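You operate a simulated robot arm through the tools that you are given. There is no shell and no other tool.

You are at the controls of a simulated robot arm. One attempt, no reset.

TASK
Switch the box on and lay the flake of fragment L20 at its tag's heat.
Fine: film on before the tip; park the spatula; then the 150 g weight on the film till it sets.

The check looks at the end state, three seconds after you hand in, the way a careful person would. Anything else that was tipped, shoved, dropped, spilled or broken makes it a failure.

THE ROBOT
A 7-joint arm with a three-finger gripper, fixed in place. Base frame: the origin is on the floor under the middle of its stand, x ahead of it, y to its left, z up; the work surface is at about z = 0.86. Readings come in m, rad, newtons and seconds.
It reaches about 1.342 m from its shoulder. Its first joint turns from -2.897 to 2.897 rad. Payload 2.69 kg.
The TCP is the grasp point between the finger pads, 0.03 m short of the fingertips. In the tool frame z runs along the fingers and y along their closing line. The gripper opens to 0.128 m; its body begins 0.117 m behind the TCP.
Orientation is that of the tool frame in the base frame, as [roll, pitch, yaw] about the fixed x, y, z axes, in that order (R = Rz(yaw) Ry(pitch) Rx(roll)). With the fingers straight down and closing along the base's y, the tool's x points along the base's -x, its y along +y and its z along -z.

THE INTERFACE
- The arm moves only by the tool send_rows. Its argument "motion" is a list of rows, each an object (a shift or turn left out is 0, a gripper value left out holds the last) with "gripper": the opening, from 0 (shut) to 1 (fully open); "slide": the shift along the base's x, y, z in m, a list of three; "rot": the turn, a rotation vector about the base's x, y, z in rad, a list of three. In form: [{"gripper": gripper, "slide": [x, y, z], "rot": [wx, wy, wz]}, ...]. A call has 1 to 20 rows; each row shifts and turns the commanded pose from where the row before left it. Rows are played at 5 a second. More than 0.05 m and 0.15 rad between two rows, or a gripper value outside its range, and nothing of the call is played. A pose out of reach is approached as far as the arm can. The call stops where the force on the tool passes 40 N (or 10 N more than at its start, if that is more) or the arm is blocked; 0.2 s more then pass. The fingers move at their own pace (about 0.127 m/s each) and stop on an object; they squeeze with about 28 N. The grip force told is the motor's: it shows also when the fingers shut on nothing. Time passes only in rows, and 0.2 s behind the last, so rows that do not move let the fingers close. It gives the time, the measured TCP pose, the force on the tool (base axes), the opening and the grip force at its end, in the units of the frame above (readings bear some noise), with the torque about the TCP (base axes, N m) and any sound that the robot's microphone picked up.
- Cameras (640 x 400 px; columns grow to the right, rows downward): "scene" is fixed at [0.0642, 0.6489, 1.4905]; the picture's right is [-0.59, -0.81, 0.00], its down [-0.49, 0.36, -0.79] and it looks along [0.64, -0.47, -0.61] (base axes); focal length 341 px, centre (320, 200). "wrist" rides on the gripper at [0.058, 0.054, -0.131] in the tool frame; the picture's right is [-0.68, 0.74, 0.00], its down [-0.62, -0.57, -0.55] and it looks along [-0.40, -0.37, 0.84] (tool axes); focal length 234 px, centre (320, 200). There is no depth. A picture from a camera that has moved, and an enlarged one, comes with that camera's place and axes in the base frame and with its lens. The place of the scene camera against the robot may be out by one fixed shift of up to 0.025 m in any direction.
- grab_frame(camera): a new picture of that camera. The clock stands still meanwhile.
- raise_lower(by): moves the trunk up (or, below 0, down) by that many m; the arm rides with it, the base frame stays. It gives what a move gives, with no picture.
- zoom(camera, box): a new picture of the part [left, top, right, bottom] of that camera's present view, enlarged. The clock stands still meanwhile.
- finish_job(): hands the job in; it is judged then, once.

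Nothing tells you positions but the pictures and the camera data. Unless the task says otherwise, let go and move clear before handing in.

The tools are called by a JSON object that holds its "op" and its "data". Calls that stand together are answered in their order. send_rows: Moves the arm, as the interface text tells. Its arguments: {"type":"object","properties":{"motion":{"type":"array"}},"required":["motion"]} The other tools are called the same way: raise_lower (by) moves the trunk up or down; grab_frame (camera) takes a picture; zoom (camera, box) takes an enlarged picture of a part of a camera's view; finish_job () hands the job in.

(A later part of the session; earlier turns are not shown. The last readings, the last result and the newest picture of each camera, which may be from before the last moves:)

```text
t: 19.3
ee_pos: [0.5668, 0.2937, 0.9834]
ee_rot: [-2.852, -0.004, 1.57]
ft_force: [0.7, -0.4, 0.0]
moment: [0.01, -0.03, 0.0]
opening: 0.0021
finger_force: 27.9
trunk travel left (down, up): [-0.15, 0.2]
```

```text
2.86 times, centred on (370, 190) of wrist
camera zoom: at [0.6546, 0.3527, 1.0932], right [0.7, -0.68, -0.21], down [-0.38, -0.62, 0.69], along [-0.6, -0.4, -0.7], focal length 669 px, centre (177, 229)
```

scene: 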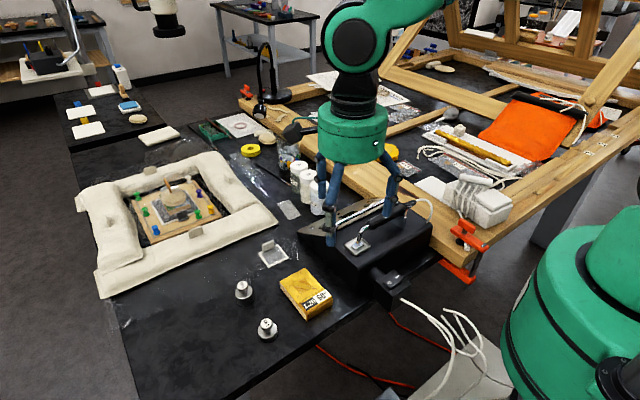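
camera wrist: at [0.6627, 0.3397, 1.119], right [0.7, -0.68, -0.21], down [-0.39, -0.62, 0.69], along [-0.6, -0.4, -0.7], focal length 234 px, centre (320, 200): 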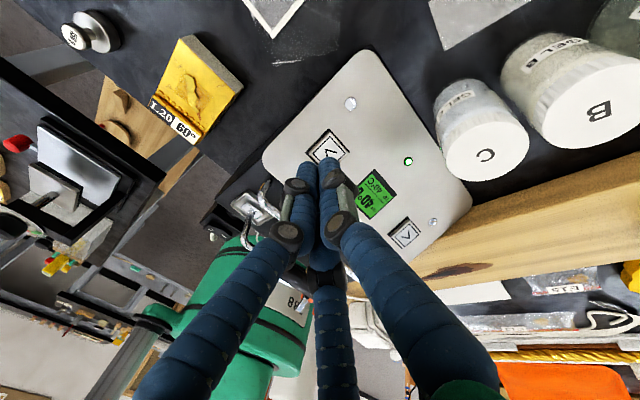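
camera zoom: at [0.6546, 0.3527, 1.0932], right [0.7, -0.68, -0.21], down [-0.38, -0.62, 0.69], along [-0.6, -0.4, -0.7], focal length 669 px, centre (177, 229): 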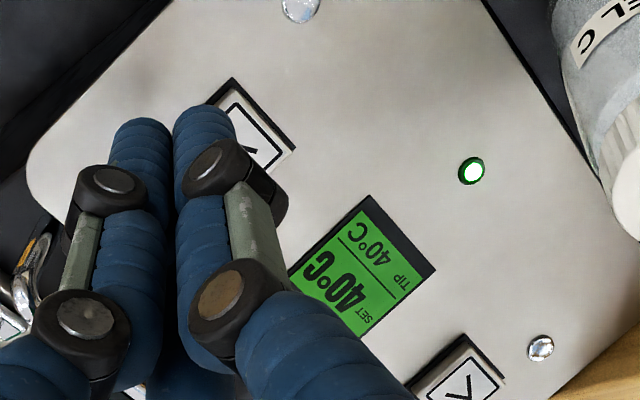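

Still 40 after a second definite click, so this key must be "down" (already at its minimum). I'll go to the other key at about (0.543, 0.114, 0.912).

{"op": "send_rows", "data": {"motion": [{"gripper": 0, "slide": [0.004, -0.03, 0.013]}, {"slide": [0, -0.045, 0.005]}, {"slide": [0, -0.045, 0]}, {"slide": [0, -0.03, 0]}, {"slide": [0, 0, 0]}]}}

{"op": "grab_frame", "data": {"camera": "wrist"}}

{"op": "zoom", "data": {"camera": "wrist", "box": [260, 80, 400, 220]}}

{"op": "zoom", "data": {"camera": "scene", "box": [300, 130, 450, 260]}}

```text
t: 20.5
ee_pos: [0.5688, 0.1448, 1.0034]
ee_rot: [-2.85, -0.005, 1.568]
ft_force: [-0.1, -0.1, -0.2]
moment: [0.01, 0.01, -0.02]
opening: 0.0021
finger_force: 28.3
trunk travel left (down, up): [-0.15, 0.2]
```

```text
taken
camera wrist: at [0.658, 0.2029, 1.1123], right [0.7, -0.68, -0.21], down [-0.39, -0.62, 0.69], along [-0.6, -0.4, -0.7], focal length 234 px, centre (320, 200)
```

wrist: 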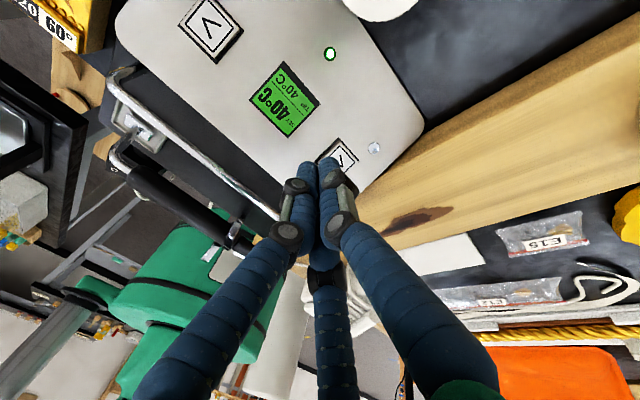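

```text
2.86 times, centred on (330, 150) of wrist
camera zoom: at [0.658, 0.2029, 1.1123], right [0.7, -0.68, -0.21], down [-0.39, -0.62, 0.69], along [-0.6, -0.4, -0.7], focal length 669 px, centre (291, 343)
```

zoom: 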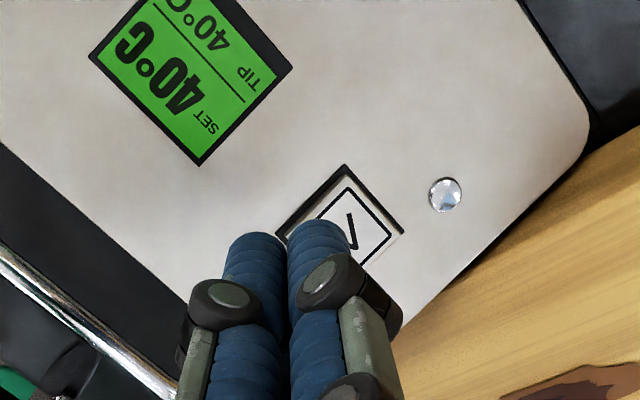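

```text
3.08 times, centred on (375, 195) of scene
camera zoom: at [0.0642, 0.6489, 1.4905], right [-0.59, -0.81, 0.0], down [-0.49, 0.36, -0.79], along [0.64, -0.47, -0.61], focal length 1050 px, centre (151, 215)
```

zoom: 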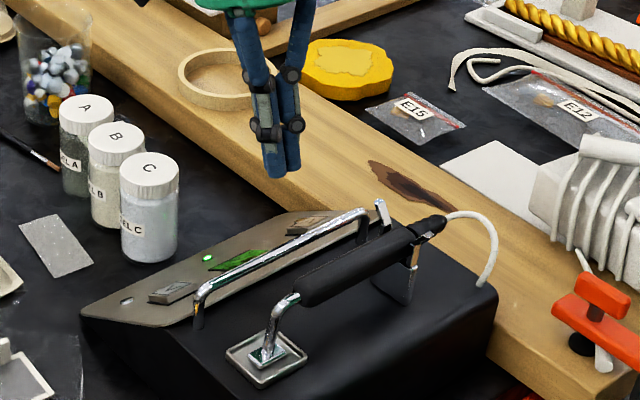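

{"op": "send_rows", "data": {"motion": [{"slide": [0.0047, -0.0268, 0]}, {"slide": [-0.0038, 0, -0.0126]}, {"slide": [-0.0038, 0, -0.0126]}, {"slide": [-0.0038, 0, -0.0126]}, {"slide": [-0.0038, 0, -0.0116]}, {"slide": [0, 0, 0]}]}}

{"op": "zoom", "data": {"camera": "wrist", "box": [260, 80, 400, 220]}}

{"op": "zoom", "data": {"camera": "scene", "box": [300, 130, 450, 260]}}

```text
t: 21.9
ee_pos: [0.5589, 0.1188, 0.9535]
ee_rot: [-2.85, -0.003, 1.569]
ft_force: [1.0, 0.0, 0.2]
moment: [0.0, 0.01, -0.01]
opening: 0.0022
finger_force: 28.1
trunk travel left (down, up): [-0.15, 0.2]
```

```text
2.86 times, centred on (330, 150) of wrist
camera zoom: at [0.6475, 0.1763, 1.0625], right [0.7, -0.68, -0.21], down [-0.39, -0.62, 0.69], along [-0.6, -0.4, -0.7], focal length 669 px, centre (291, 343)
```

zoom: 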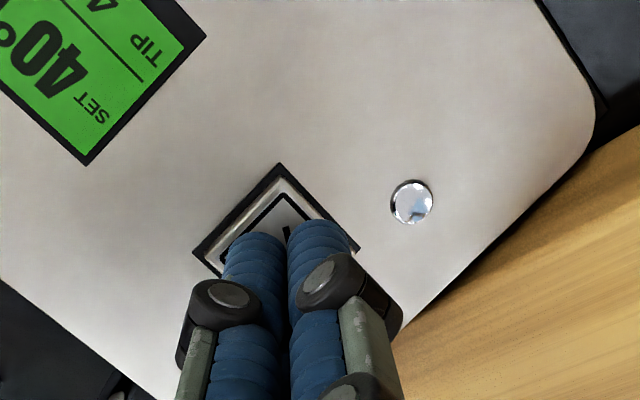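

```text
3.08 times, centred on (375, 195) of scene
camera zoom: at [0.0642, 0.6489, 1.4905], right [-0.59, -0.81, 0.0], down [-0.49, 0.36, -0.79], along [0.64, -0.47, -0.61], focal length 1050 px, centre (151, 215)
```

zoom: 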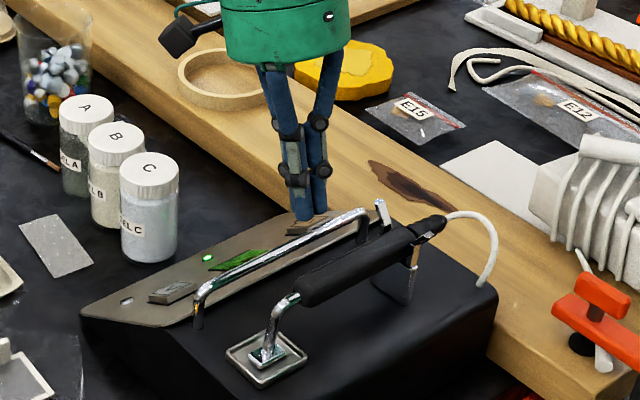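

Well lined up over the second key. Pressing gently.

{"op": "send_rows", "data": {"motion": [{"slide": [-0.0009, 0, -0.0027]}, {"slide": [-0.0006, 0, -0.002]}, {"slide": [-0.0006, 0, -0.002]}]}}

{"op": "zoom", "data": {"camera": "wrist", "box": [240, 60, 400, 220]}}

```text
t: 22.7
ee_pos: [0.5559, 0.1201, 0.9471]
ee_rot: [-2.851, -0.003, 1.569]
ft_force: [0.6, -0.3, 1.2]
moment: [0.01, 0.03, 0.0]
opening: 0.0022
finger_force: 27.6
trunk travel left (down, up): [-0.15, 0.2]
heard: click
```

```text
2.50 times, centred on (320, 140) of wrist
camera zoom: at [0.6458, 0.1771, 1.056], right [0.7, -0.68, -0.21], down [-0.39, -0.62, 0.69], along [-0.6, -0.4, -0.7], focal length 585 px, centre (320, 350)
```

zoom: 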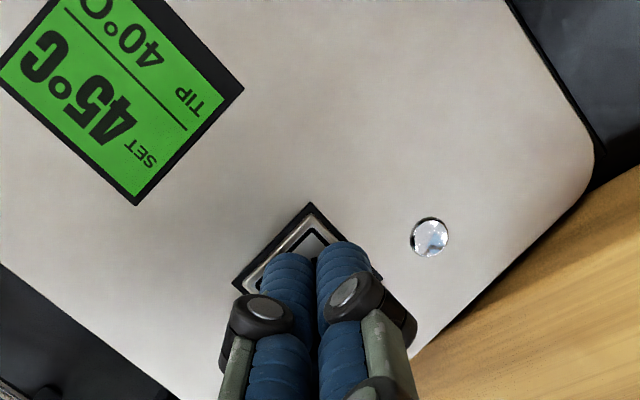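

SET went to 45, so this key adds 5 per click. Three more clicks, checking as I go.

{"op": "send_rows", "data": {"motion": [{"slide": [0.0024, 0, 0.0076]}, {"slide": [0, 0, 0]}, {"slide": [-0.0012, 0, -0.0038]}, {"slide": [-0.0012, 0, -0.0038]}, {"slide": [-0.0001, 0, -0.0003]}]}}

{"op": "zoom", "data": {"camera": "wrist", "box": [240, 60, 400, 220]}}

```text
t: 23.9
ee_pos: [0.557, 0.1184, 0.9468]
ee_rot: [-2.849, -0.003, 1.569]
ft_force: [0.7, 0.0, 1.9]
moment: [-0.01, 0.05, -0.02]
opening: 0.0024
finger_force: 28.4
trunk travel left (down, up): [-0.15, 0.2]
heard: click
```

```text
2.50 times, centred on (320, 140) of wrist
camera zoom: at [0.646, 0.1769, 1.0557], right [0.7, -0.68, -0.21], down [-0.39, -0.62, 0.69], along [-0.6, -0.4, -0.7], focal length 585 px, centre (320, 350)
```

zoom: 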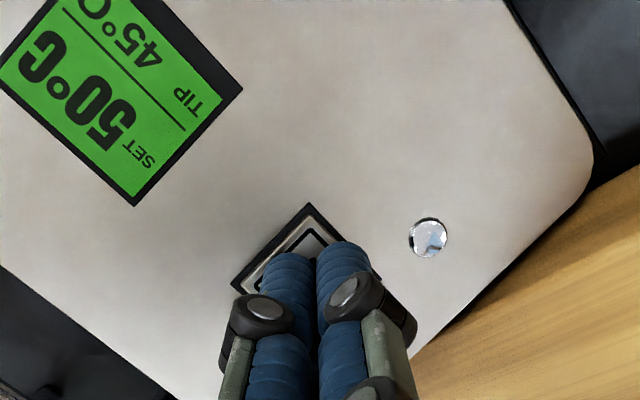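

SET is now 50 and each cycle gives one click. Two more.

{"op": "send_rows", "data": {"motion": [{"slide": [0.0024, 0, 0.0076]}, {"slide": [0, 0, 0]}, {"slide": [-0.0012, 0, -0.0038]}, {"slide": [-0.0012, 0, -0.0038]}, {"slide": [-0.0001, 0, -0.0003]}]}}

{"op": "zoom", "data": {"camera": "wrist", "box": [240, 60, 400, 220]}}

```text
t: 25.1
ee_pos: [0.557, 0.1191, 0.9465]
ee_rot: [-2.85, -0.002, 1.569]
ft_force: [0.7, 0.0, 1.9]
moment: [-0.01, 0.03, 0.0]
opening: 0.0024
finger_force: 28.0
trunk travel left (down, up): [-0.15, 0.2]
heard: click
```

```text
2.50 times, centred on (320, 140) of wrist
camera zoom: at [0.646, 0.1764, 1.0558], right [0.7, -0.68, -0.21], down [-0.39, -0.62, 0.69], along [-0.6, -0.4, -0.7], focal length 585 px, centre (320, 350)
```

zoom: 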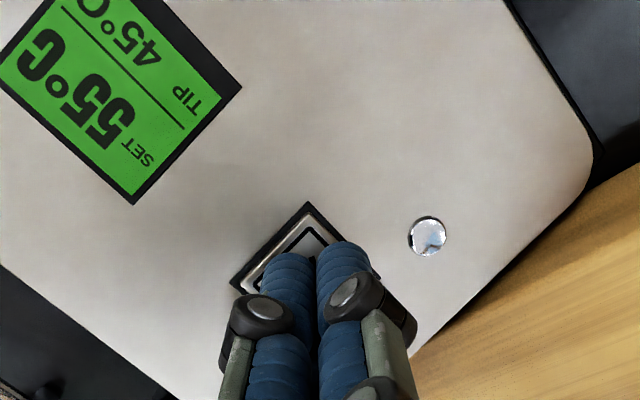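

SET reads 55; one more click for 60.

{"op": "send_rows", "data": {"motion": [{"slide": [0.0024, 0, 0.0076]}, {"slide": [0, 0, 0]}, {"slide": [-0.0012, 0, -0.0038]}, {"slide": [-0.0012, 0, -0.0038]}, {"slide": [-0.0001, 0, -0.0003]}]}}

{"op": "zoom", "data": {"camera": "wrist", "box": [240, 60, 400, 220]}}

```text
t: 26.3
ee_pos: [0.5567, 0.1189, 0.9453]
ee_rot: [-2.851, -0.002, 1.568]
ft_force: [1.7, 0.1, 2.0]
moment: [0.03, -0.03, -0.04]
opening: 0.0021
finger_force: 27.8
trunk travel left (down, up): [-0.15, 0.2]
heard: click
```

```text
2.50 times, centred on (320, 140) of wrist
camera zoom: at [0.6454, 0.1768, 1.0549], right [0.7, -0.68, -0.21], down [-0.39, -0.62, 0.69], along [-0.6, -0.4, -0.7], focal length 585 px, centre (320, 350)
```

zoom: 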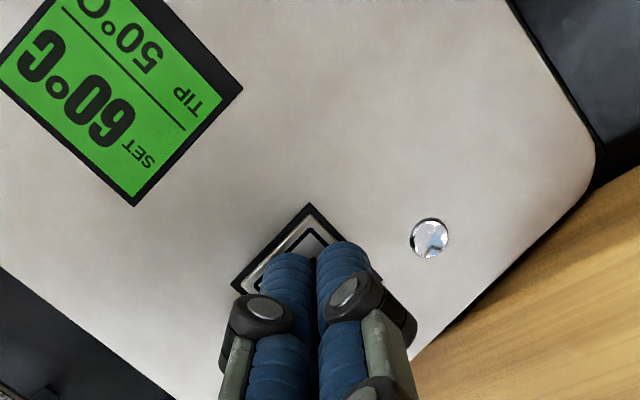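

SET reads 60 °C with TIP climbing. I'll back away, level the tool and go look at the film and its tab near (0.61, 0.40).

{"op": "send_rows", "data": {"motion": [{"slide": [0.006, 0, 0.019]}, {"slide": [0.006, 0, 0.019]}, {"slide": [0.006, 0, 0.019]}, {"slide": [0.008, 0.02, 0.04], "rot": [0, -0.145, 0]}, {"slide": [0.008, 0.04, 0.02], "rot": [0, -0.147, 0]}, {"slide": [0.01, 0.042, 0]}, {"slide": [0.01, 0.042, 0]}, {"slide": [0.01, 0.042, 0]}, {"slide": [0.01, 0.042, 0]}, {"slide": [0.01, 0.042, 0]}, {"gripper": 1.0, "slide": [0.01, 0.042, 0]}, {"slide": [0.01, 0.042, 0]}, {"slide": [0, 0, 0]}]}}

{"op": "grab_frame", "data": {"camera": "wrist"}}

{"op": "grab_frame", "data": {"camera": "scene"}}

```text
t: 29.1
ee_pos: [0.6581, 0.4756, 1.0619]
ee_rot: [3.141, -0.004, 1.571]
ft_force: [-0.5, -0.6, -0.4]
moment: [-0.05, -0.01, -0.03]
opening: 0.1281
finger_force: 0.0
trunk travel left (down, up): [-0.15, 0.2]
```

```text
taken
camera wrist: at [0.7129, 0.5329, 1.1924], right [0.74, -0.68, 0.0], down [-0.57, -0.62, 0.55], along [-0.37, -0.4, -0.84], focal length 234 px, centre (320, 200)
```

wrist: 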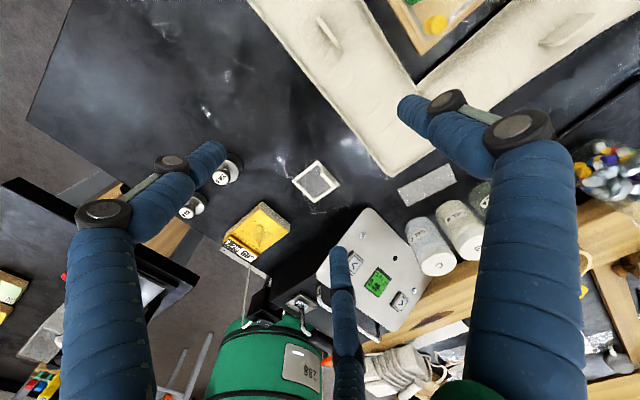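

```text
taken
```

scene: 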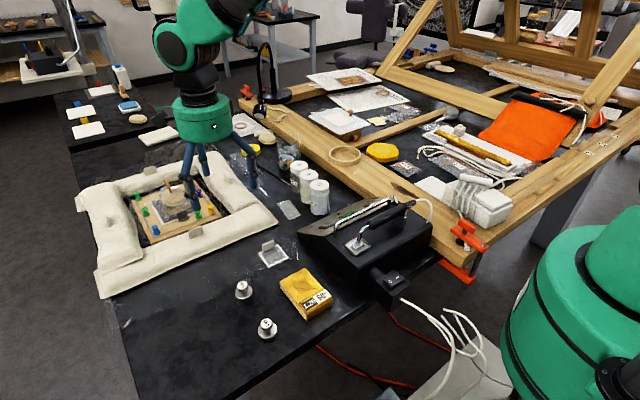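

{"op": "zoom", "data": {"camera": "wrist", "box": [280, 150, 350, 215]}}

{"op": "zoom", "data": {"camera": "scene", "box": [245, 230, 305, 275]}}

{"op": "zoom", "data": {"camera": "wrist", "box": [215, 190, 305, 270]}}

```text
6.15 times, centred on (315, 182) of wrist
camera zoom: at [0.7129, 0.5329, 1.1924], right [0.74, -0.68, 0.0], down [-0.57, -0.62, 0.55], along [-0.37, -0.4, -0.84], focal length 1441 px, centre (351, 308)
```

zoom: 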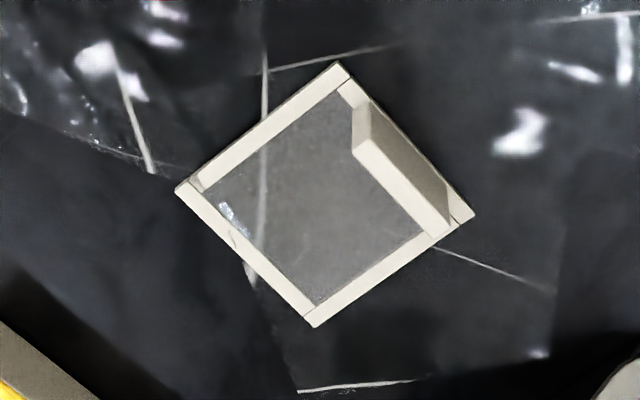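

```text
8.89 times, centred on (275, 252) of scene
camera zoom: at [0.0642, 0.6489, 1.4905], right [-0.59, -0.81, 0.0], down [-0.49, 0.36, -0.79], along [0.64, -0.47, -0.61], focal length 3032 px, centre (720, -267)
```

zoom: 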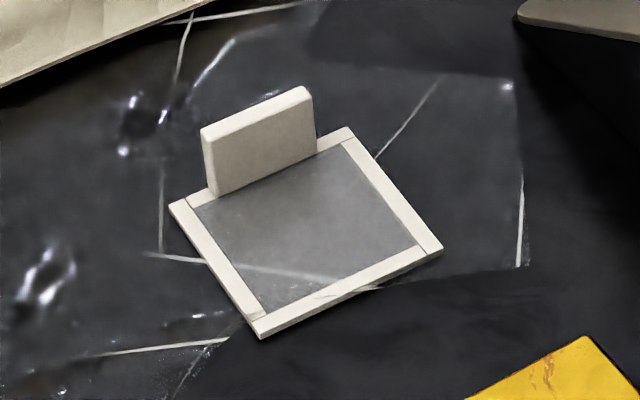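

```text
5.00 times, centred on (260, 230) of wrist
camera zoom: at [0.7129, 0.5329, 1.1924], right [0.74, -0.68, 0.0], down [-0.57, -0.62, 0.55], along [-0.37, -0.4, -0.84], focal length 1171 px, centre (620, 50)
```

zoom: 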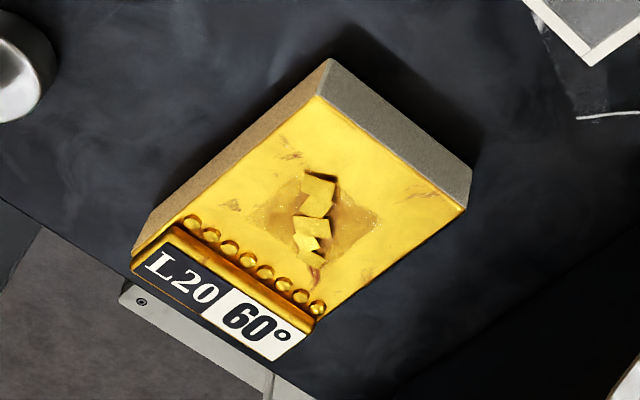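

The film is about 0.055 m square, centred at (0.585, 0.405) and turned about −0.065 rad; its tab is on the +x edge at (0.609, 0.405), about 0.02 m high. I'll hover above the tab with the fingers half open and check.

{"op": "send_rows", "data": {"motion": [{"gripper": 0.5, "slide": [-0.0162, -0.0235, -0.02], "rot": [0, 0, -0.065]}, {"slide": [-0.0162, -0.0235, -0.03]}, {"slide": [-0.0162, -0.0236, -0.03]}, {"slide": [0, 0, -0.02]}, {"slide": [0, 0, -0.02]}, {"slide": [0, 0, 0]}]}}

{"op": "zoom", "data": {"camera": "wrist", "box": [240, 100, 400, 220]}}

{"op": "zoom", "data": {"camera": "scene", "box": [220, 180, 320, 280]}}

```text
t: 30.5
ee_pos: [0.6126, 0.4031, 0.9432]
ee_rot: [3.14, -0.003, 1.507]
ft_force: [0.1, -0.4, 0.7]
moment: [-0.04, 0.01, 0.0]
opening: 0.0641
finger_force: 0.0
trunk travel left (down, up): [-0.15, 0.2]
```

```text
3.33 times, centred on (320, 160) of wrist
camera zoom: at [0.6686, 0.457, 1.0731], right [0.69, -0.72, 0.0], down [-0.61, -0.58, 0.55], along [-0.4, -0.38, -0.84], focal length 781 px, centre (320, 333)
```

zoom: 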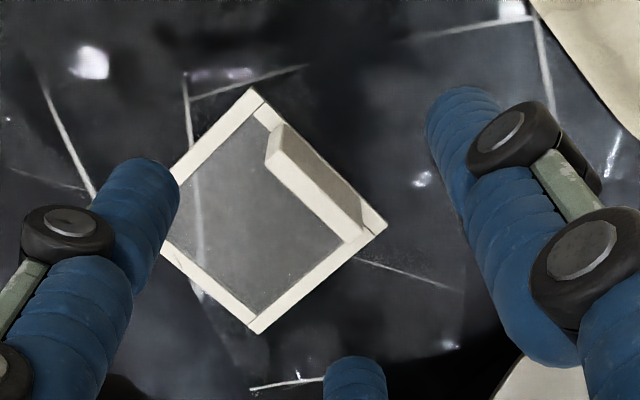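

```text
4.00 times, centred on (270, 230) of scene
camera zoom: at [0.0642, 0.6489, 1.4905], right [-0.59, -0.81, 0.0], down [-0.49, 0.36, -0.79], along [0.64, -0.47, -0.61], focal length 1365 px, centre (520, 80)
```

zoom: 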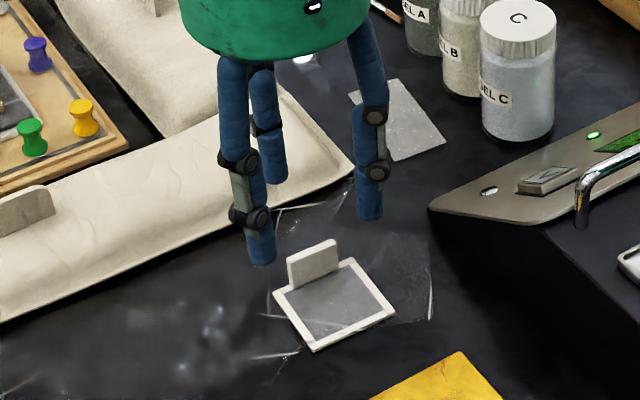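

The fingers turn out to close radially (thumb on +x, two others at ±120°). The tab is at about (0.609, 0.403), so I'll shift slightly and lower beside it.

{"op": "send_rows", "data": {"motion": [{"gripper": 0.5, "slide": [-0.006, 0, -0.012]}, {"slide": [0, 0, -0.015]}, {"slide": [0, 0, -0.011]}, {"slide": [0, 0, 0]}]}}

{"op": "zoom", "data": {"camera": "wrist", "box": [240, 100, 400, 220]}}

{"op": "zoom", "data": {"camera": "scene", "box": [240, 200, 310, 280]}}

```text
t: 31.5
ee_pos: [0.6068, 0.4038, 0.9037]
ee_rot: [-3.141, -0.004, 1.508]
ft_force: [0.0, -0.2, -0.1]
moment: [-0.01, 0.02, -0.03]
opening: 0.0641
finger_force: 0.2
trunk travel left (down, up): [-0.15, 0.2]
```

```text
3.33 times, centred on (320, 160) of wrist
camera zoom: at [0.6627, 0.4573, 1.0344], right [0.69, -0.72, 0.0], down [-0.6, -0.58, 0.55], along [-0.4, -0.38, -0.84], focal length 781 px, centre (320, 333)
```

zoom: 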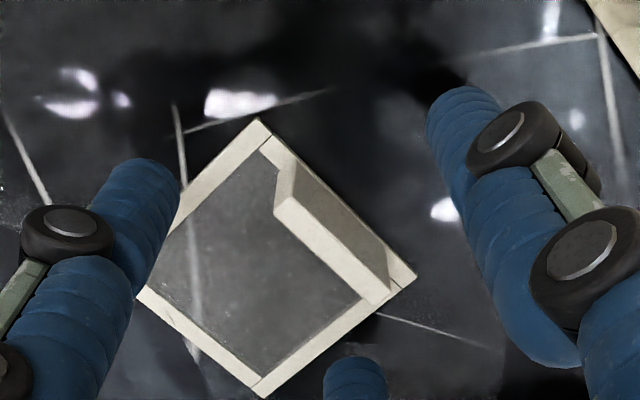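

```text
5.00 times, centred on (275, 240) of scene
camera zoom: at [0.0642, 0.6489, 1.4905], right [-0.59, -0.81, 0.0], down [-0.49, 0.36, -0.79], along [0.64, -0.47, -0.61], focal length 1706 px, centre (545, 0)
```

zoom: 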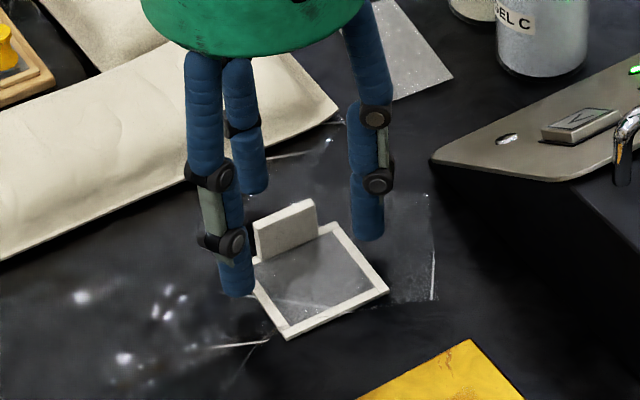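

The tab is between the three fingers. I'll lower a few mm more and close in stages.

{"op": "send_rows", "data": {"motion": [{"slide": [0, 0, -0.004]}, {"gripper": 0.3}, {"gripper": 0.2}, {"gripper": 0.2}]}}

{"op": "zoom", "data": {"camera": "wrist", "box": [240, 100, 400, 220]}}

{"op": "zoom", "data": {"camera": "scene", "box": [240, 200, 310, 280]}}

```text
t: 32.5
ee_pos: [0.6051, 0.4008, 0.9004]
ee_rot: [3.139, -0.002, 1.507]
ft_force: [-0.4, -0.6, -0.4]
moment: [0.03, 0.01, -0.01]
opening: 0.0259
finger_force: 0.0
trunk travel left (down, up): [-0.15, 0.2]
```

```text
3.33 times, centred on (320, 160) of wrist
camera zoom: at [0.6631, 0.4565, 1.0308], right [0.69, -0.72, 0.0], down [-0.61, -0.58, 0.55], along [-0.4, -0.38, -0.84], focal length 781 px, centre (320, 333)
```

zoom: 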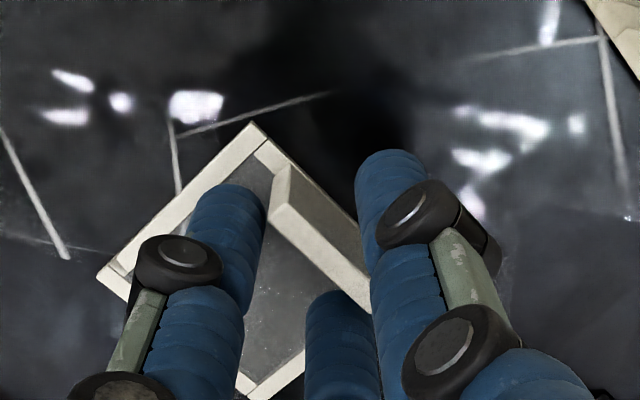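

```text
5.00 times, centred on (275, 240) of scene
camera zoom: at [0.0642, 0.6489, 1.4905], right [-0.59, -0.81, 0.0], down [-0.49, 0.36, -0.79], along [0.64, -0.47, -0.61], focal length 1706 px, centre (545, 0)
```

zoom: 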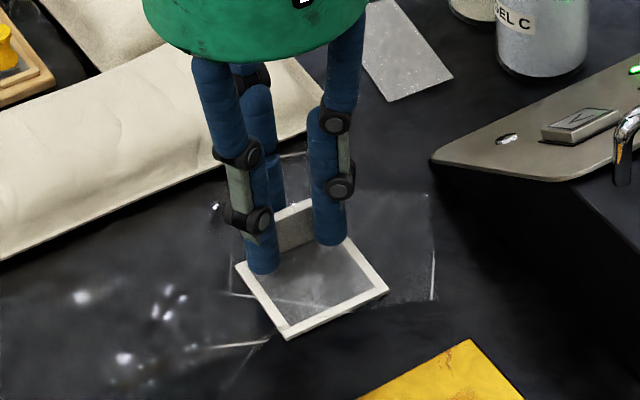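

{"op": "send_rows", "data": {"motion": [{"gripper": 0.12}, {"gripper": 0.05}, {"gripper": 0.0}, {"gripper": 0.0}]}}

{"op": "zoom", "data": {"camera": "wrist", "box": [240, 100, 400, 220]}}

{"op": "zoom", "data": {"camera": "scene", "box": [240, 200, 310, 280]}}

```text
t: 33.5
ee_pos: [0.6068, 0.4012, 0.9013]
ee_rot: [-3.141, -0.003, 1.507]
ft_force: [0.0, 0.2, 0.4]
moment: [0.02, -0.04, 0.02]
opening: 0.0105
finger_force: 28.1
trunk travel left (down, up): [-0.15, 0.2]
```

```text
3.33 times, centred on (320, 160) of wrist
camera zoom: at [0.6632, 0.4565, 1.0308], right [0.69, -0.72, 0.0], down [-0.61, -0.58, 0.55], along [-0.4, -0.38, -0.84], focal length 781 px, centre (320, 333)
```

zoom: 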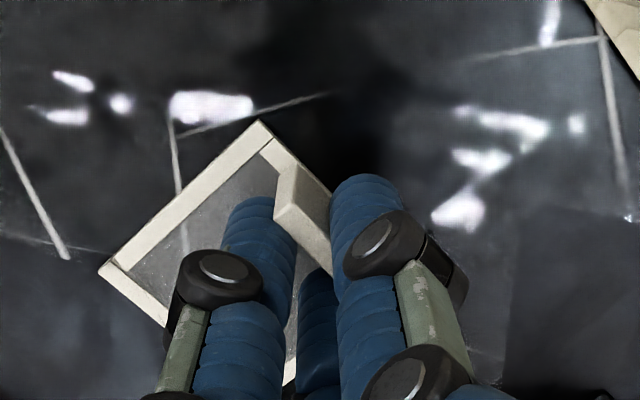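

```text
5.00 times, centred on (275, 240) of scene
camera zoom: at [0.0642, 0.6489, 1.4905], right [-0.59, -0.81, 0.0], down [-0.49, 0.36, -0.79], along [0.64, -0.47, -0.61], focal length 1706 px, centre (545, 0)
```

zoom: 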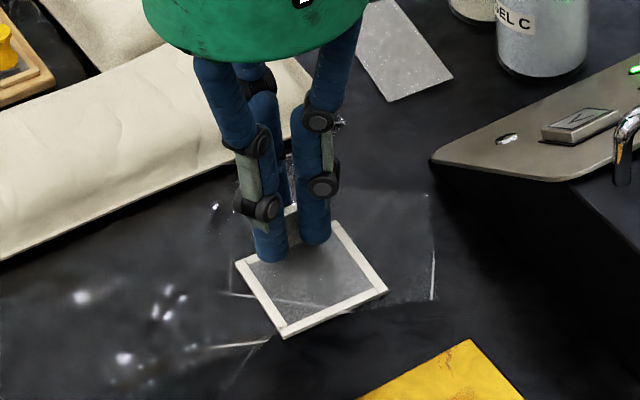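

The tab is gripped (opening 0.0105). Lifting a little to check that the film comes along level.

{"op": "send_rows", "data": {"motion": [{"slide": [0, 0, 0.01]}, {"slide": [0, 0, 0.02]}, {"slide": [0, 0, 0.03]}, {"slide": [0, 0, 0.02], "rot": [0, 0, 0.065]}, {"slide": [0, 0, 0]}]}}

{"op": "zoom", "data": {"camera": "wrist", "box": [220, 80, 420, 240]}}

{"op": "zoom", "data": {"camera": "scene", "box": [220, 160, 340, 310]}}

```text
t: 34.7
ee_pos: [0.606, 0.4028, 0.979]
ee_rot: [-3.141, -0.002, 1.571]
ft_force: [-0.4, -0.5, -0.3]
moment: [-0.01, 0.02, 0.0]
opening: 0.0103
finger_force: 28.1
trunk travel left (down, up): [-0.15, 0.2]
```

```text
2.50 times, centred on (320, 160) of wrist
camera zoom: at [0.6591, 0.4605, 1.1098], right [0.74, -0.68, 0.0], down [-0.57, -0.62, 0.55], along [-0.37, -0.4, -0.84], focal length 585 px, centre (320, 300)
```

zoom: 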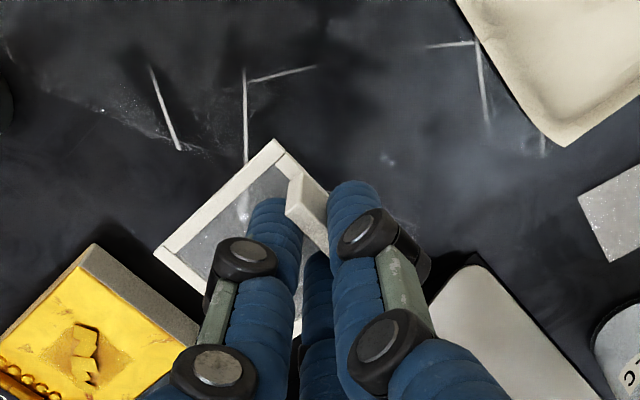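

```text
2.67 times, centred on (280, 235) of scene
camera zoom: at [0.0642, 0.6489, 1.4905], right [-0.59, -0.81, 0.0], down [-0.49, 0.36, -0.79], along [0.64, -0.47, -0.61], focal length 910 px, centre (427, 107)
```

zoom: 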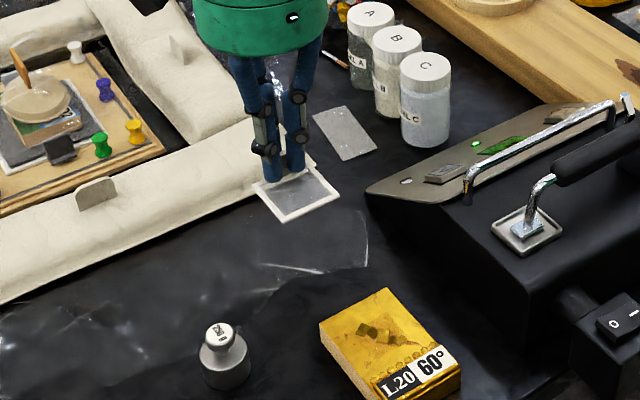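

The film hangs level and square to the axes, its centre 0.021 m behind the TCP in x. The flake is at about (0.452, 0.406), so I'll carry the film over it.

{"op": "send_rows", "data": {"motion": [{"slide": [-0.033, 0.0008, 0]}, {"slide": [-0.033, 0.0008, 0]}, {"slide": [-0.033, 0.0008, 0]}, {"slide": [-0.0325, 0.0008, 0]}, {"slide": [0, 0, -0.015]}, {"slide": [0, 0, -0.01]}, {"slide": [0, 0, 0]}]}}

{"op": "zoom", "data": {"camera": "wrist", "box": [220, 80, 420, 240]}}

{"op": "zoom", "data": {"camera": "scene", "box": [250, 200, 370, 330]}}

```text
t: 36.3
ee_pos: [0.4757, 0.4074, 0.9556]
ee_rot: [-3.141, -0.003, 1.57]
ft_force: [0.8, -0.6, 1.3]
moment: [-0.02, 0.01, 0.02]
opening: 0.0102
finger_force: 28.6
trunk travel left (down, up): [-0.15, 0.2]
```

```text
2.50 times, centred on (320, 160) of wrist
camera zoom: at [0.5289, 0.4655, 1.0855], right [0.74, -0.68, 0.0], down [-0.57, -0.62, 0.55], along [-0.37, -0.4, -0.84], focal length 585 px, centre (320, 300)
```

zoom: 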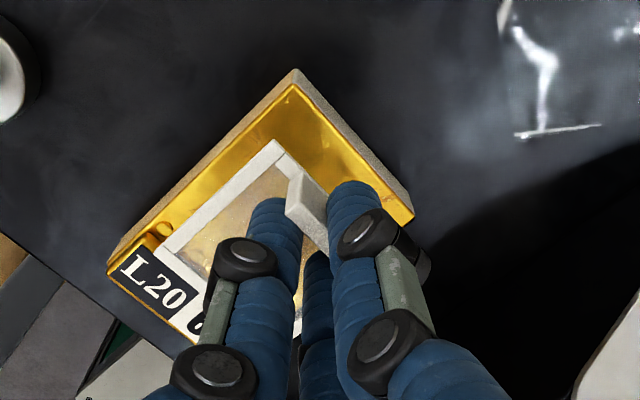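

```text
3.08 times, centred on (310, 265) of scene
camera zoom: at [0.0642, 0.6489, 1.4905], right [-0.59, -0.81, 0.0], down [-0.49, 0.36, -0.79], along [0.64, -0.47, -0.61], focal length 1050 px, centre (351, 0)
```

zoom: 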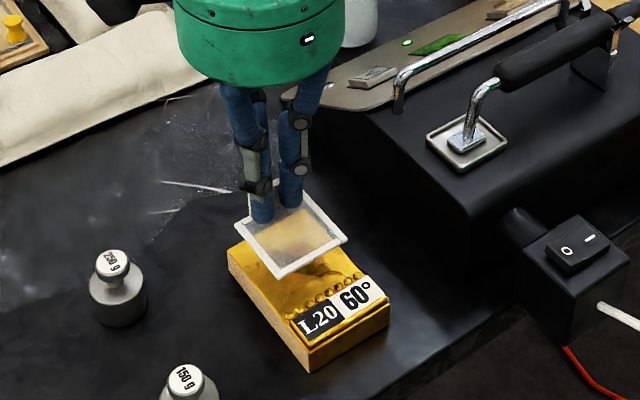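

{"op": "send_rows", "data": {"motion": [{"slide": [-0.0022, -0.0015, -0.01]}, {"slide": [0, 0, -0.01]}, {"slide": [0, 0, -0.005]}, {"slide": [0, 0, 0]}]}}

{"op": "zoom", "data": {"camera": "wrist", "box": [220, 80, 420, 240]}}

{"op": "zoom", "data": {"camera": "scene", "box": [260, 240, 350, 330]}}

```text
t: 37.3
ee_pos: [0.4739, 0.4057, 0.9301]
ee_rot: [3.139, -0.004, 1.571]
ft_force: [-0.3, 1.8, -0.5]
moment: [-0.01, 0.02, -0.05]
opening: 0.0102
finger_force: 28.1
trunk travel left (down, up): [-0.15, 0.2]
```

```text
2.50 times, centred on (320, 160) of wrist
camera zoom: at [0.5267, 0.4637, 1.0611], right [0.74, -0.68, 0.0], down [-0.57, -0.62, 0.55], along [-0.37, -0.4, -0.84], focal length 585 px, centre (320, 300)
```

zoom: 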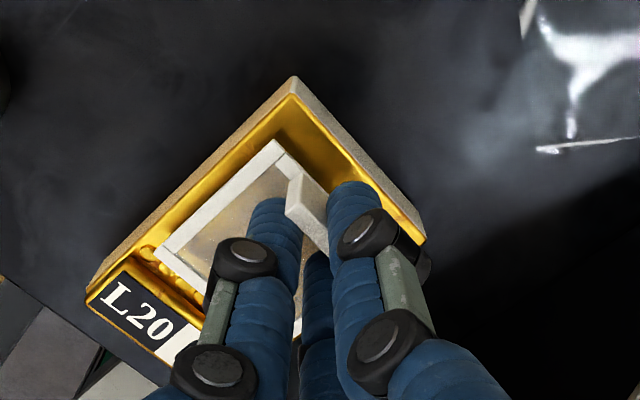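

```text
4.44 times, centred on (305, 285) of scene
camera zoom: at [0.0642, 0.6489, 1.4905], right [-0.59, -0.81, 0.0], down [-0.49, 0.36, -0.79], along [0.64, -0.47, -0.61], focal length 1516 px, centre (387, -178)
```

zoom: 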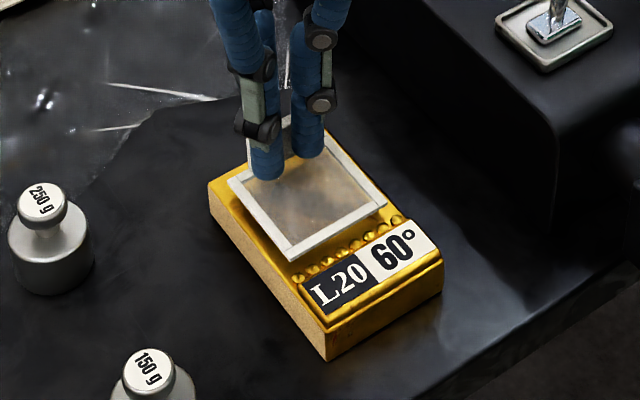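

Almost down. Lowering in small steps to feel contact.

{"op": "send_rows", "data": {"motion": [{"slide": [0, 0, -0.002]}, {"slide": [0, 0, -0.0015]}, {"slide": [0, 0, 0]}]}}

{"op": "zoom", "data": {"camera": "scene", "box": [280, 255, 340, 310]}}

{"op": "zoom", "data": {"camera": "wrist", "box": [250, 120, 370, 210]}}

```text
t: 38.1
ee_pos: [0.474, 0.405, 0.927]
ee_rot: [-3.141, -0.002, 1.572]
ft_force: [-0.4, -0.3, 0.6]
moment: [0.01, 0.01, 0.01]
opening: 0.0103
finger_force: 27.8
trunk travel left (down, up): [-0.15, 0.2]
```

```text
7.27 times, centred on (310, 282) of scene
camera zoom: at [0.0642, 0.6489, 1.4905], right [-0.59, -0.81, 0.0], down [-0.49, 0.36, -0.79], along [0.64, -0.47, -0.61], focal length 2481 px, centre (393, -400)
```

zoom: 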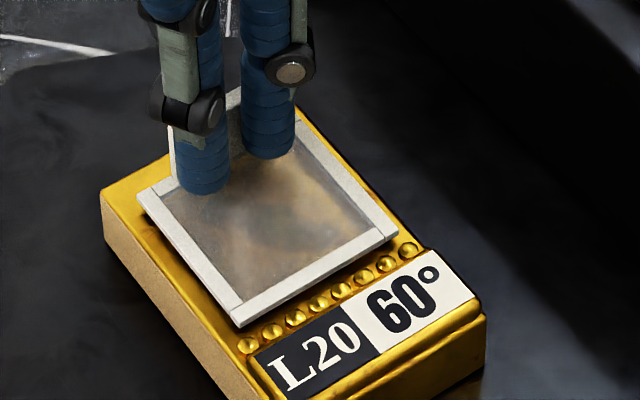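

```text
4.44 times, centred on (310, 165) of wrist
camera zoom: at [0.5259, 0.4628, 1.0574], right [0.74, -0.68, 0.0], down [-0.57, -0.62, 0.55], along [-0.37, -0.4, -0.84], focal length 1041 px, centre (364, 356)
```

zoom: 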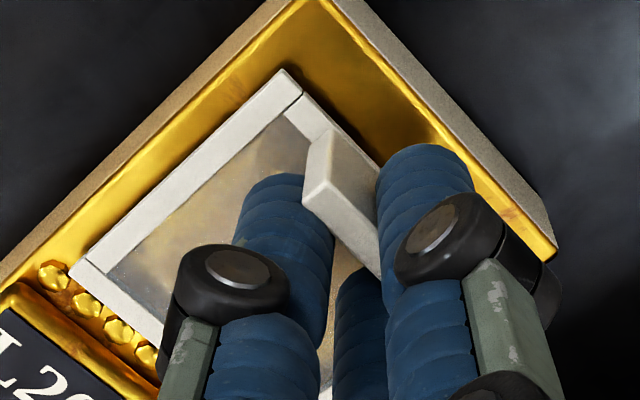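

{"op": "send_rows", "data": {"motion": [{"slide": [0, 0, -0.0015]}, {"slide": [0, 0, 0]}]}}

{"op": "zoom", "data": {"camera": "scene", "box": [280, 255, 340, 310]}}

```text
t: 38.7
ee_pos: [0.4728, 0.4036, 0.9242]
ee_rot: [-3.142, -0.001, 1.572]
ft_force: [-0.4, -0.3, 0.1]
moment: [0.01, 0.01, 0.01]
opening: 0.0102
finger_force: 27.7
trunk travel left (down, up): [-0.15, 0.2]
```

```text
7.27 times, centred on (310, 282) of scene
camera zoom: at [0.0642, 0.6489, 1.4905], right [-0.59, -0.81, 0.0], down [-0.49, 0.36, -0.79], along [0.64, -0.47, -0.61], focal length 2481 px, centre (393, -400)
```

zoom: 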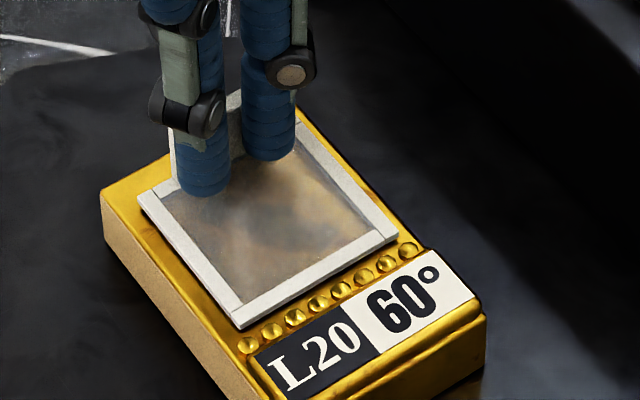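

{"op": "send_rows", "data": {"motion": [{"slide": [0, 0, -0.001]}, {"slide": [0, 0, -0.001]}, {"slide": [0, 0, 0]}]}}

{"op": "zoom", "data": {"camera": "scene", "box": [280, 255, 340, 310]}}

```text
t: 39.5
ee_pos: [0.4735, 0.4043, 0.9238]
ee_rot: [3.141, -0.006, 1.57]
ft_force: [0.9, -0.2, 5.3]
moment: [-0.01, 0.03, 0.02]
opening: 0.0102
finger_force: 28.0
trunk travel left (down, up): [-0.15, 0.2]
```

```text
7.27 times, centred on (310, 282) of scene
camera zoom: at [0.0642, 0.6489, 1.4905], right [-0.59, -0.81, 0.0], down [-0.49, 0.36, -0.79], along [0.64, -0.47, -0.61], focal length 2481 px, centre (393, -400)
```

zoom: 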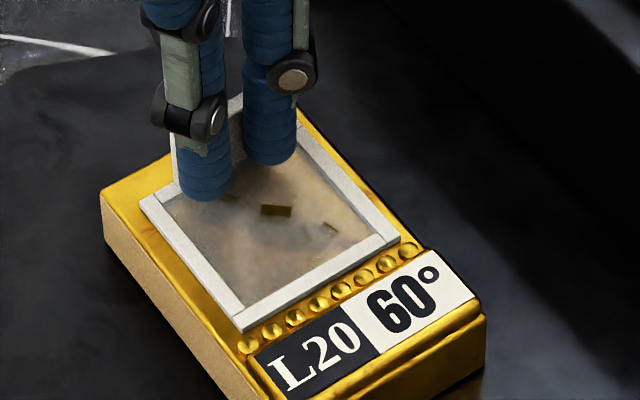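

Contact at about 5 N. I'll ease off a hair, open the fingers and rise straight up.

{"op": "send_rows", "data": {"motion": [{"slide": [0, 0, 0.0008]}, {"gripper": 0.05}, {"gripper": 0.15}, {"gripper": 0.3}, {"gripper": 0.45}, {"slide": [0, 0, 0.01]}, {"slide": [0, 0, 0.03]}, {"slide": [0, 0, 0.04]}]}}

{"op": "zoom", "data": {"camera": "scene", "box": [260, 230, 360, 330]}}

{"op": "grab_frame", "data": {"camera": "wrist"}}

```text
t: 41.3
ee_pos: [0.4727, 0.4039, 1.0043]
ee_rot: [3.141, -0.003, 1.57]
ft_force: [0.5, 0.2, -0.6]
moment: [-0.01, 0.01, 0.01]
opening: 0.0578
finger_force: 0.0
trunk travel left (down, up): [-0.15, 0.2]
```

```text
4.00 times, centred on (310, 280) of scene
camera zoom: at [0.0642, 0.6489, 1.4905], right [-0.59, -0.81, 0.0], down [-0.49, 0.36, -0.79], along [0.64, -0.47, -0.61], focal length 1365 px, centre (360, -120)
```

zoom: 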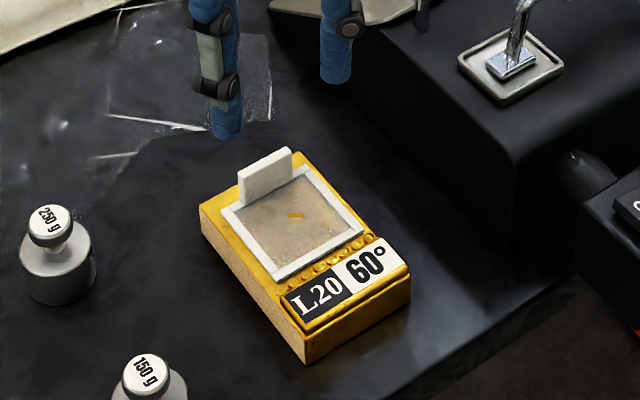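

```text
taken
camera wrist: at [0.5254, 0.4622, 1.1356], right [0.74, -0.68, 0.0], down [-0.57, -0.62, 0.55], along [-0.37, -0.4, -0.84], focal length 234 px, centre (320, 200)
```

wrist: 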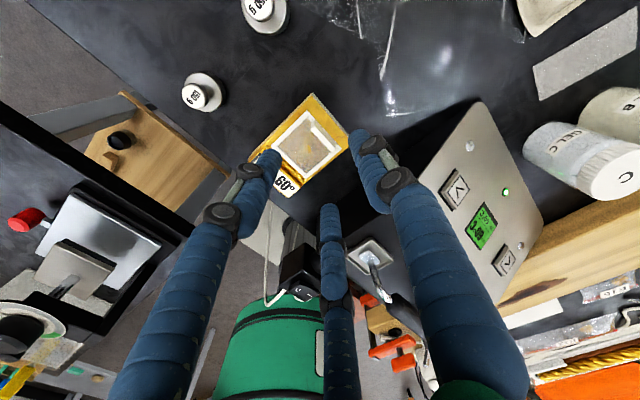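

The film lies flat over the flake, clear of the beads, tab at the +x side. Next I'll look closely at the spatula's handle and rest.

{"op": "send_rows", "data": {"motion": [{"gripper": 1.0, "slide": [0.0, 0, 0.048]}, {"slide": [0.0, -0.01, 0.048]}, {"slide": [0.006, -0.036, 0]}, {"slide": [0.006, -0.036, 0]}, {"slide": [0.006, -0.036, 0]}, {"slide": [0, -0.036, 0]}, {"slide": [0, 0, 0]}]}}

{"op": "grab_frame", "data": {"camera": "wrist"}}

{"op": "zoom", "data": {"camera": "scene", "box": [340, 180, 450, 270]}}

```text
t: 42.9
ee_pos: [0.49, 0.2485, 1.0989]
ee_rot: [3.139, -0.005, 1.571]
ft_force: [0.0, -0.1, 1.7]
moment: [0.04, -0.03, 0.0]
opening: 0.128
finger_force: 0.0
trunk travel left (down, up): [-0.15, 0.2]
```

```text
taken
camera wrist: at [0.5429, 0.306, 1.2297], right [0.74, -0.68, 0.0], down [-0.57, -0.62, 0.55], along [-0.37, -0.4, -0.84], focal length 234 px, centre (320, 200)
```

wrist: 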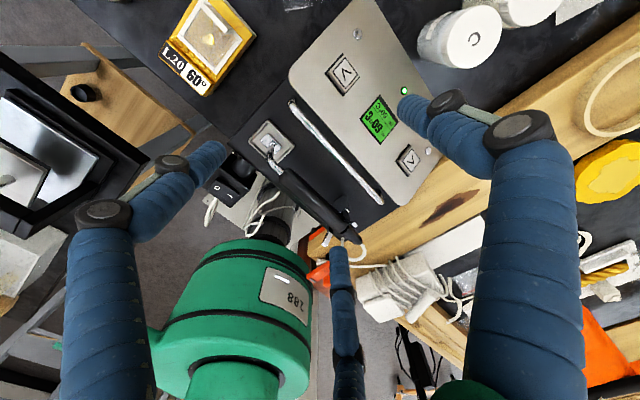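

```text
4.44 times, centred on (395, 225) of scene
camera zoom: at [0.0642, 0.6489, 1.4905], right [-0.59, -0.81, 0.0], down [-0.49, 0.36, -0.79], along [0.64, -0.47, -0.61], focal length 1516 px, centre (-13, 89)
```

zoom: 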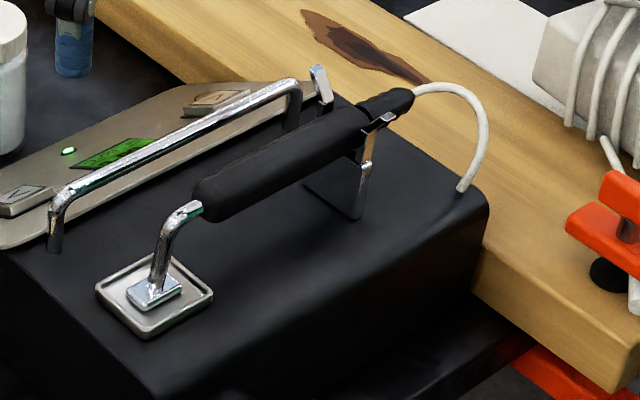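

{"op": "zoom", "data": {"camera": "wrist", "box": [230, 110, 390, 270]}}

{"op": "zoom", "data": {"camera": "wrist", "box": [240, 110, 310, 170]}}

{"op": "zoom", "data": {"camera": "wrist", "box": [300, 200, 390, 270]}}

{"op": "zoom", "data": {"camera": "wrist", "box": [150, 0, 270, 100]}}

{"op": "zoom", "data": {"camera": "wrist", "box": [350, 80, 420, 150]}}

```text
2.50 times, centred on (310, 190) of wrist
camera zoom: at [0.5429, 0.306, 1.2297], right [0.74, -0.68, 0.0], down [-0.57, -0.62, 0.55], along [-0.37, -0.4, -0.84], focal length 585 px, centre (345, 225)
```

zoom: 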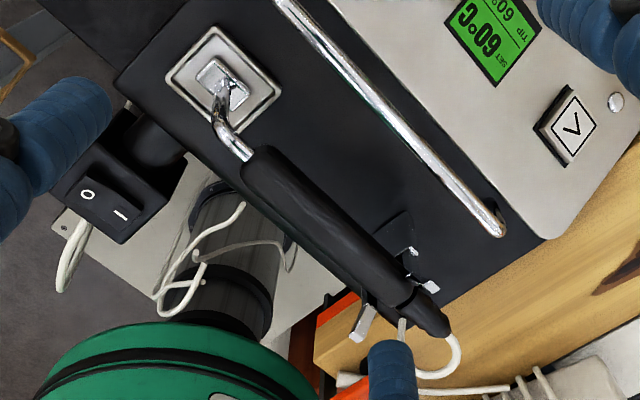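

```text
6.67 times, centred on (275, 140) of wrist
camera zoom: at [0.5429, 0.306, 1.2297], right [0.74, -0.68, 0.0], down [-0.57, -0.62, 0.55], along [-0.37, -0.4, -0.84], focal length 1561 px, centre (620, 600)
```

zoom: 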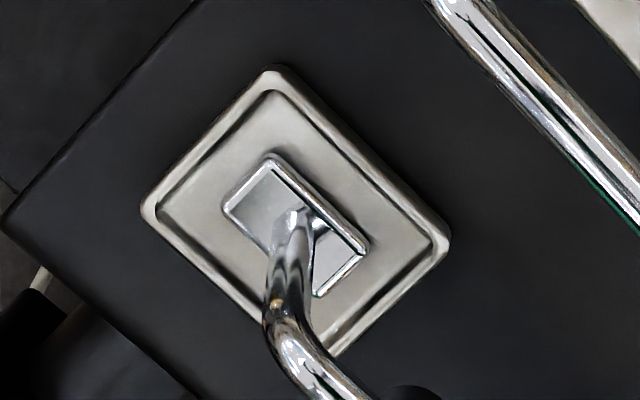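

```text
5.71 times, centred on (345, 235) of wrist
camera zoom: at [0.5429, 0.306, 1.2297], right [0.74, -0.68, 0.0], down [-0.57, -0.62, 0.55], along [-0.37, -0.4, -0.84], focal length 1338 px, centre (177, 0)
```

zoom: 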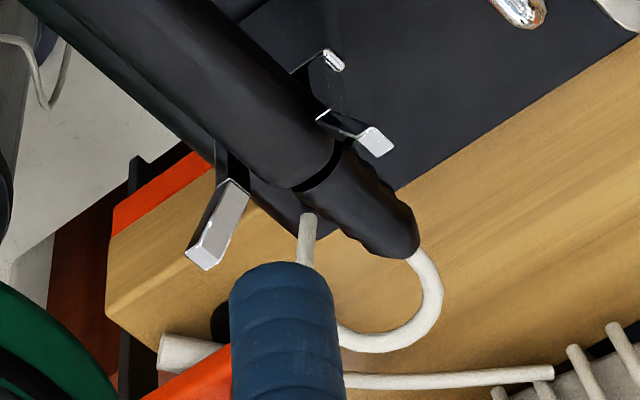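

```text
4.00 times, centred on (210, 50) of wrist
camera zoom: at [0.5429, 0.306, 1.2297], right [0.74, -0.68, 0.0], down [-0.57, -0.62, 0.55], along [-0.37, -0.4, -0.84], focal length 937 px, centre (760, 800)
```

zoom: 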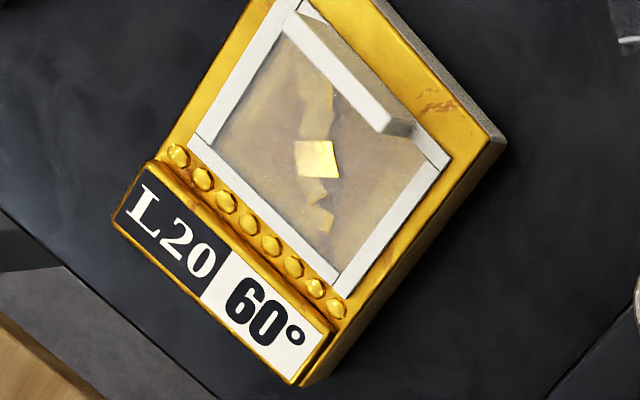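

```text
5.71 times, centred on (385, 115) of wrist
camera zoom: at [0.5429, 0.306, 1.2297], right [0.74, -0.68, 0.0], down [-0.57, -0.62, 0.55], along [-0.37, -0.4, -0.84], focal length 1338 px, centre (-51, 686)
```

zoom: 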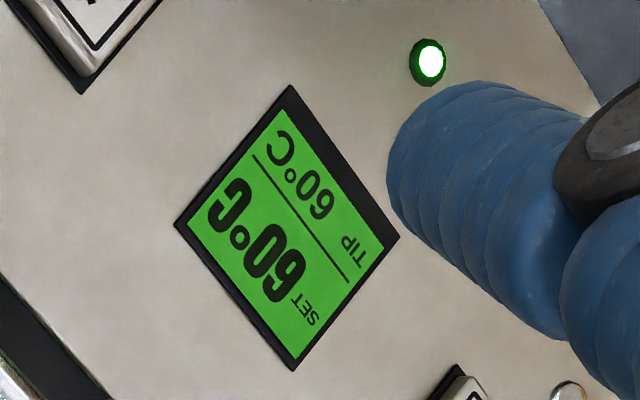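

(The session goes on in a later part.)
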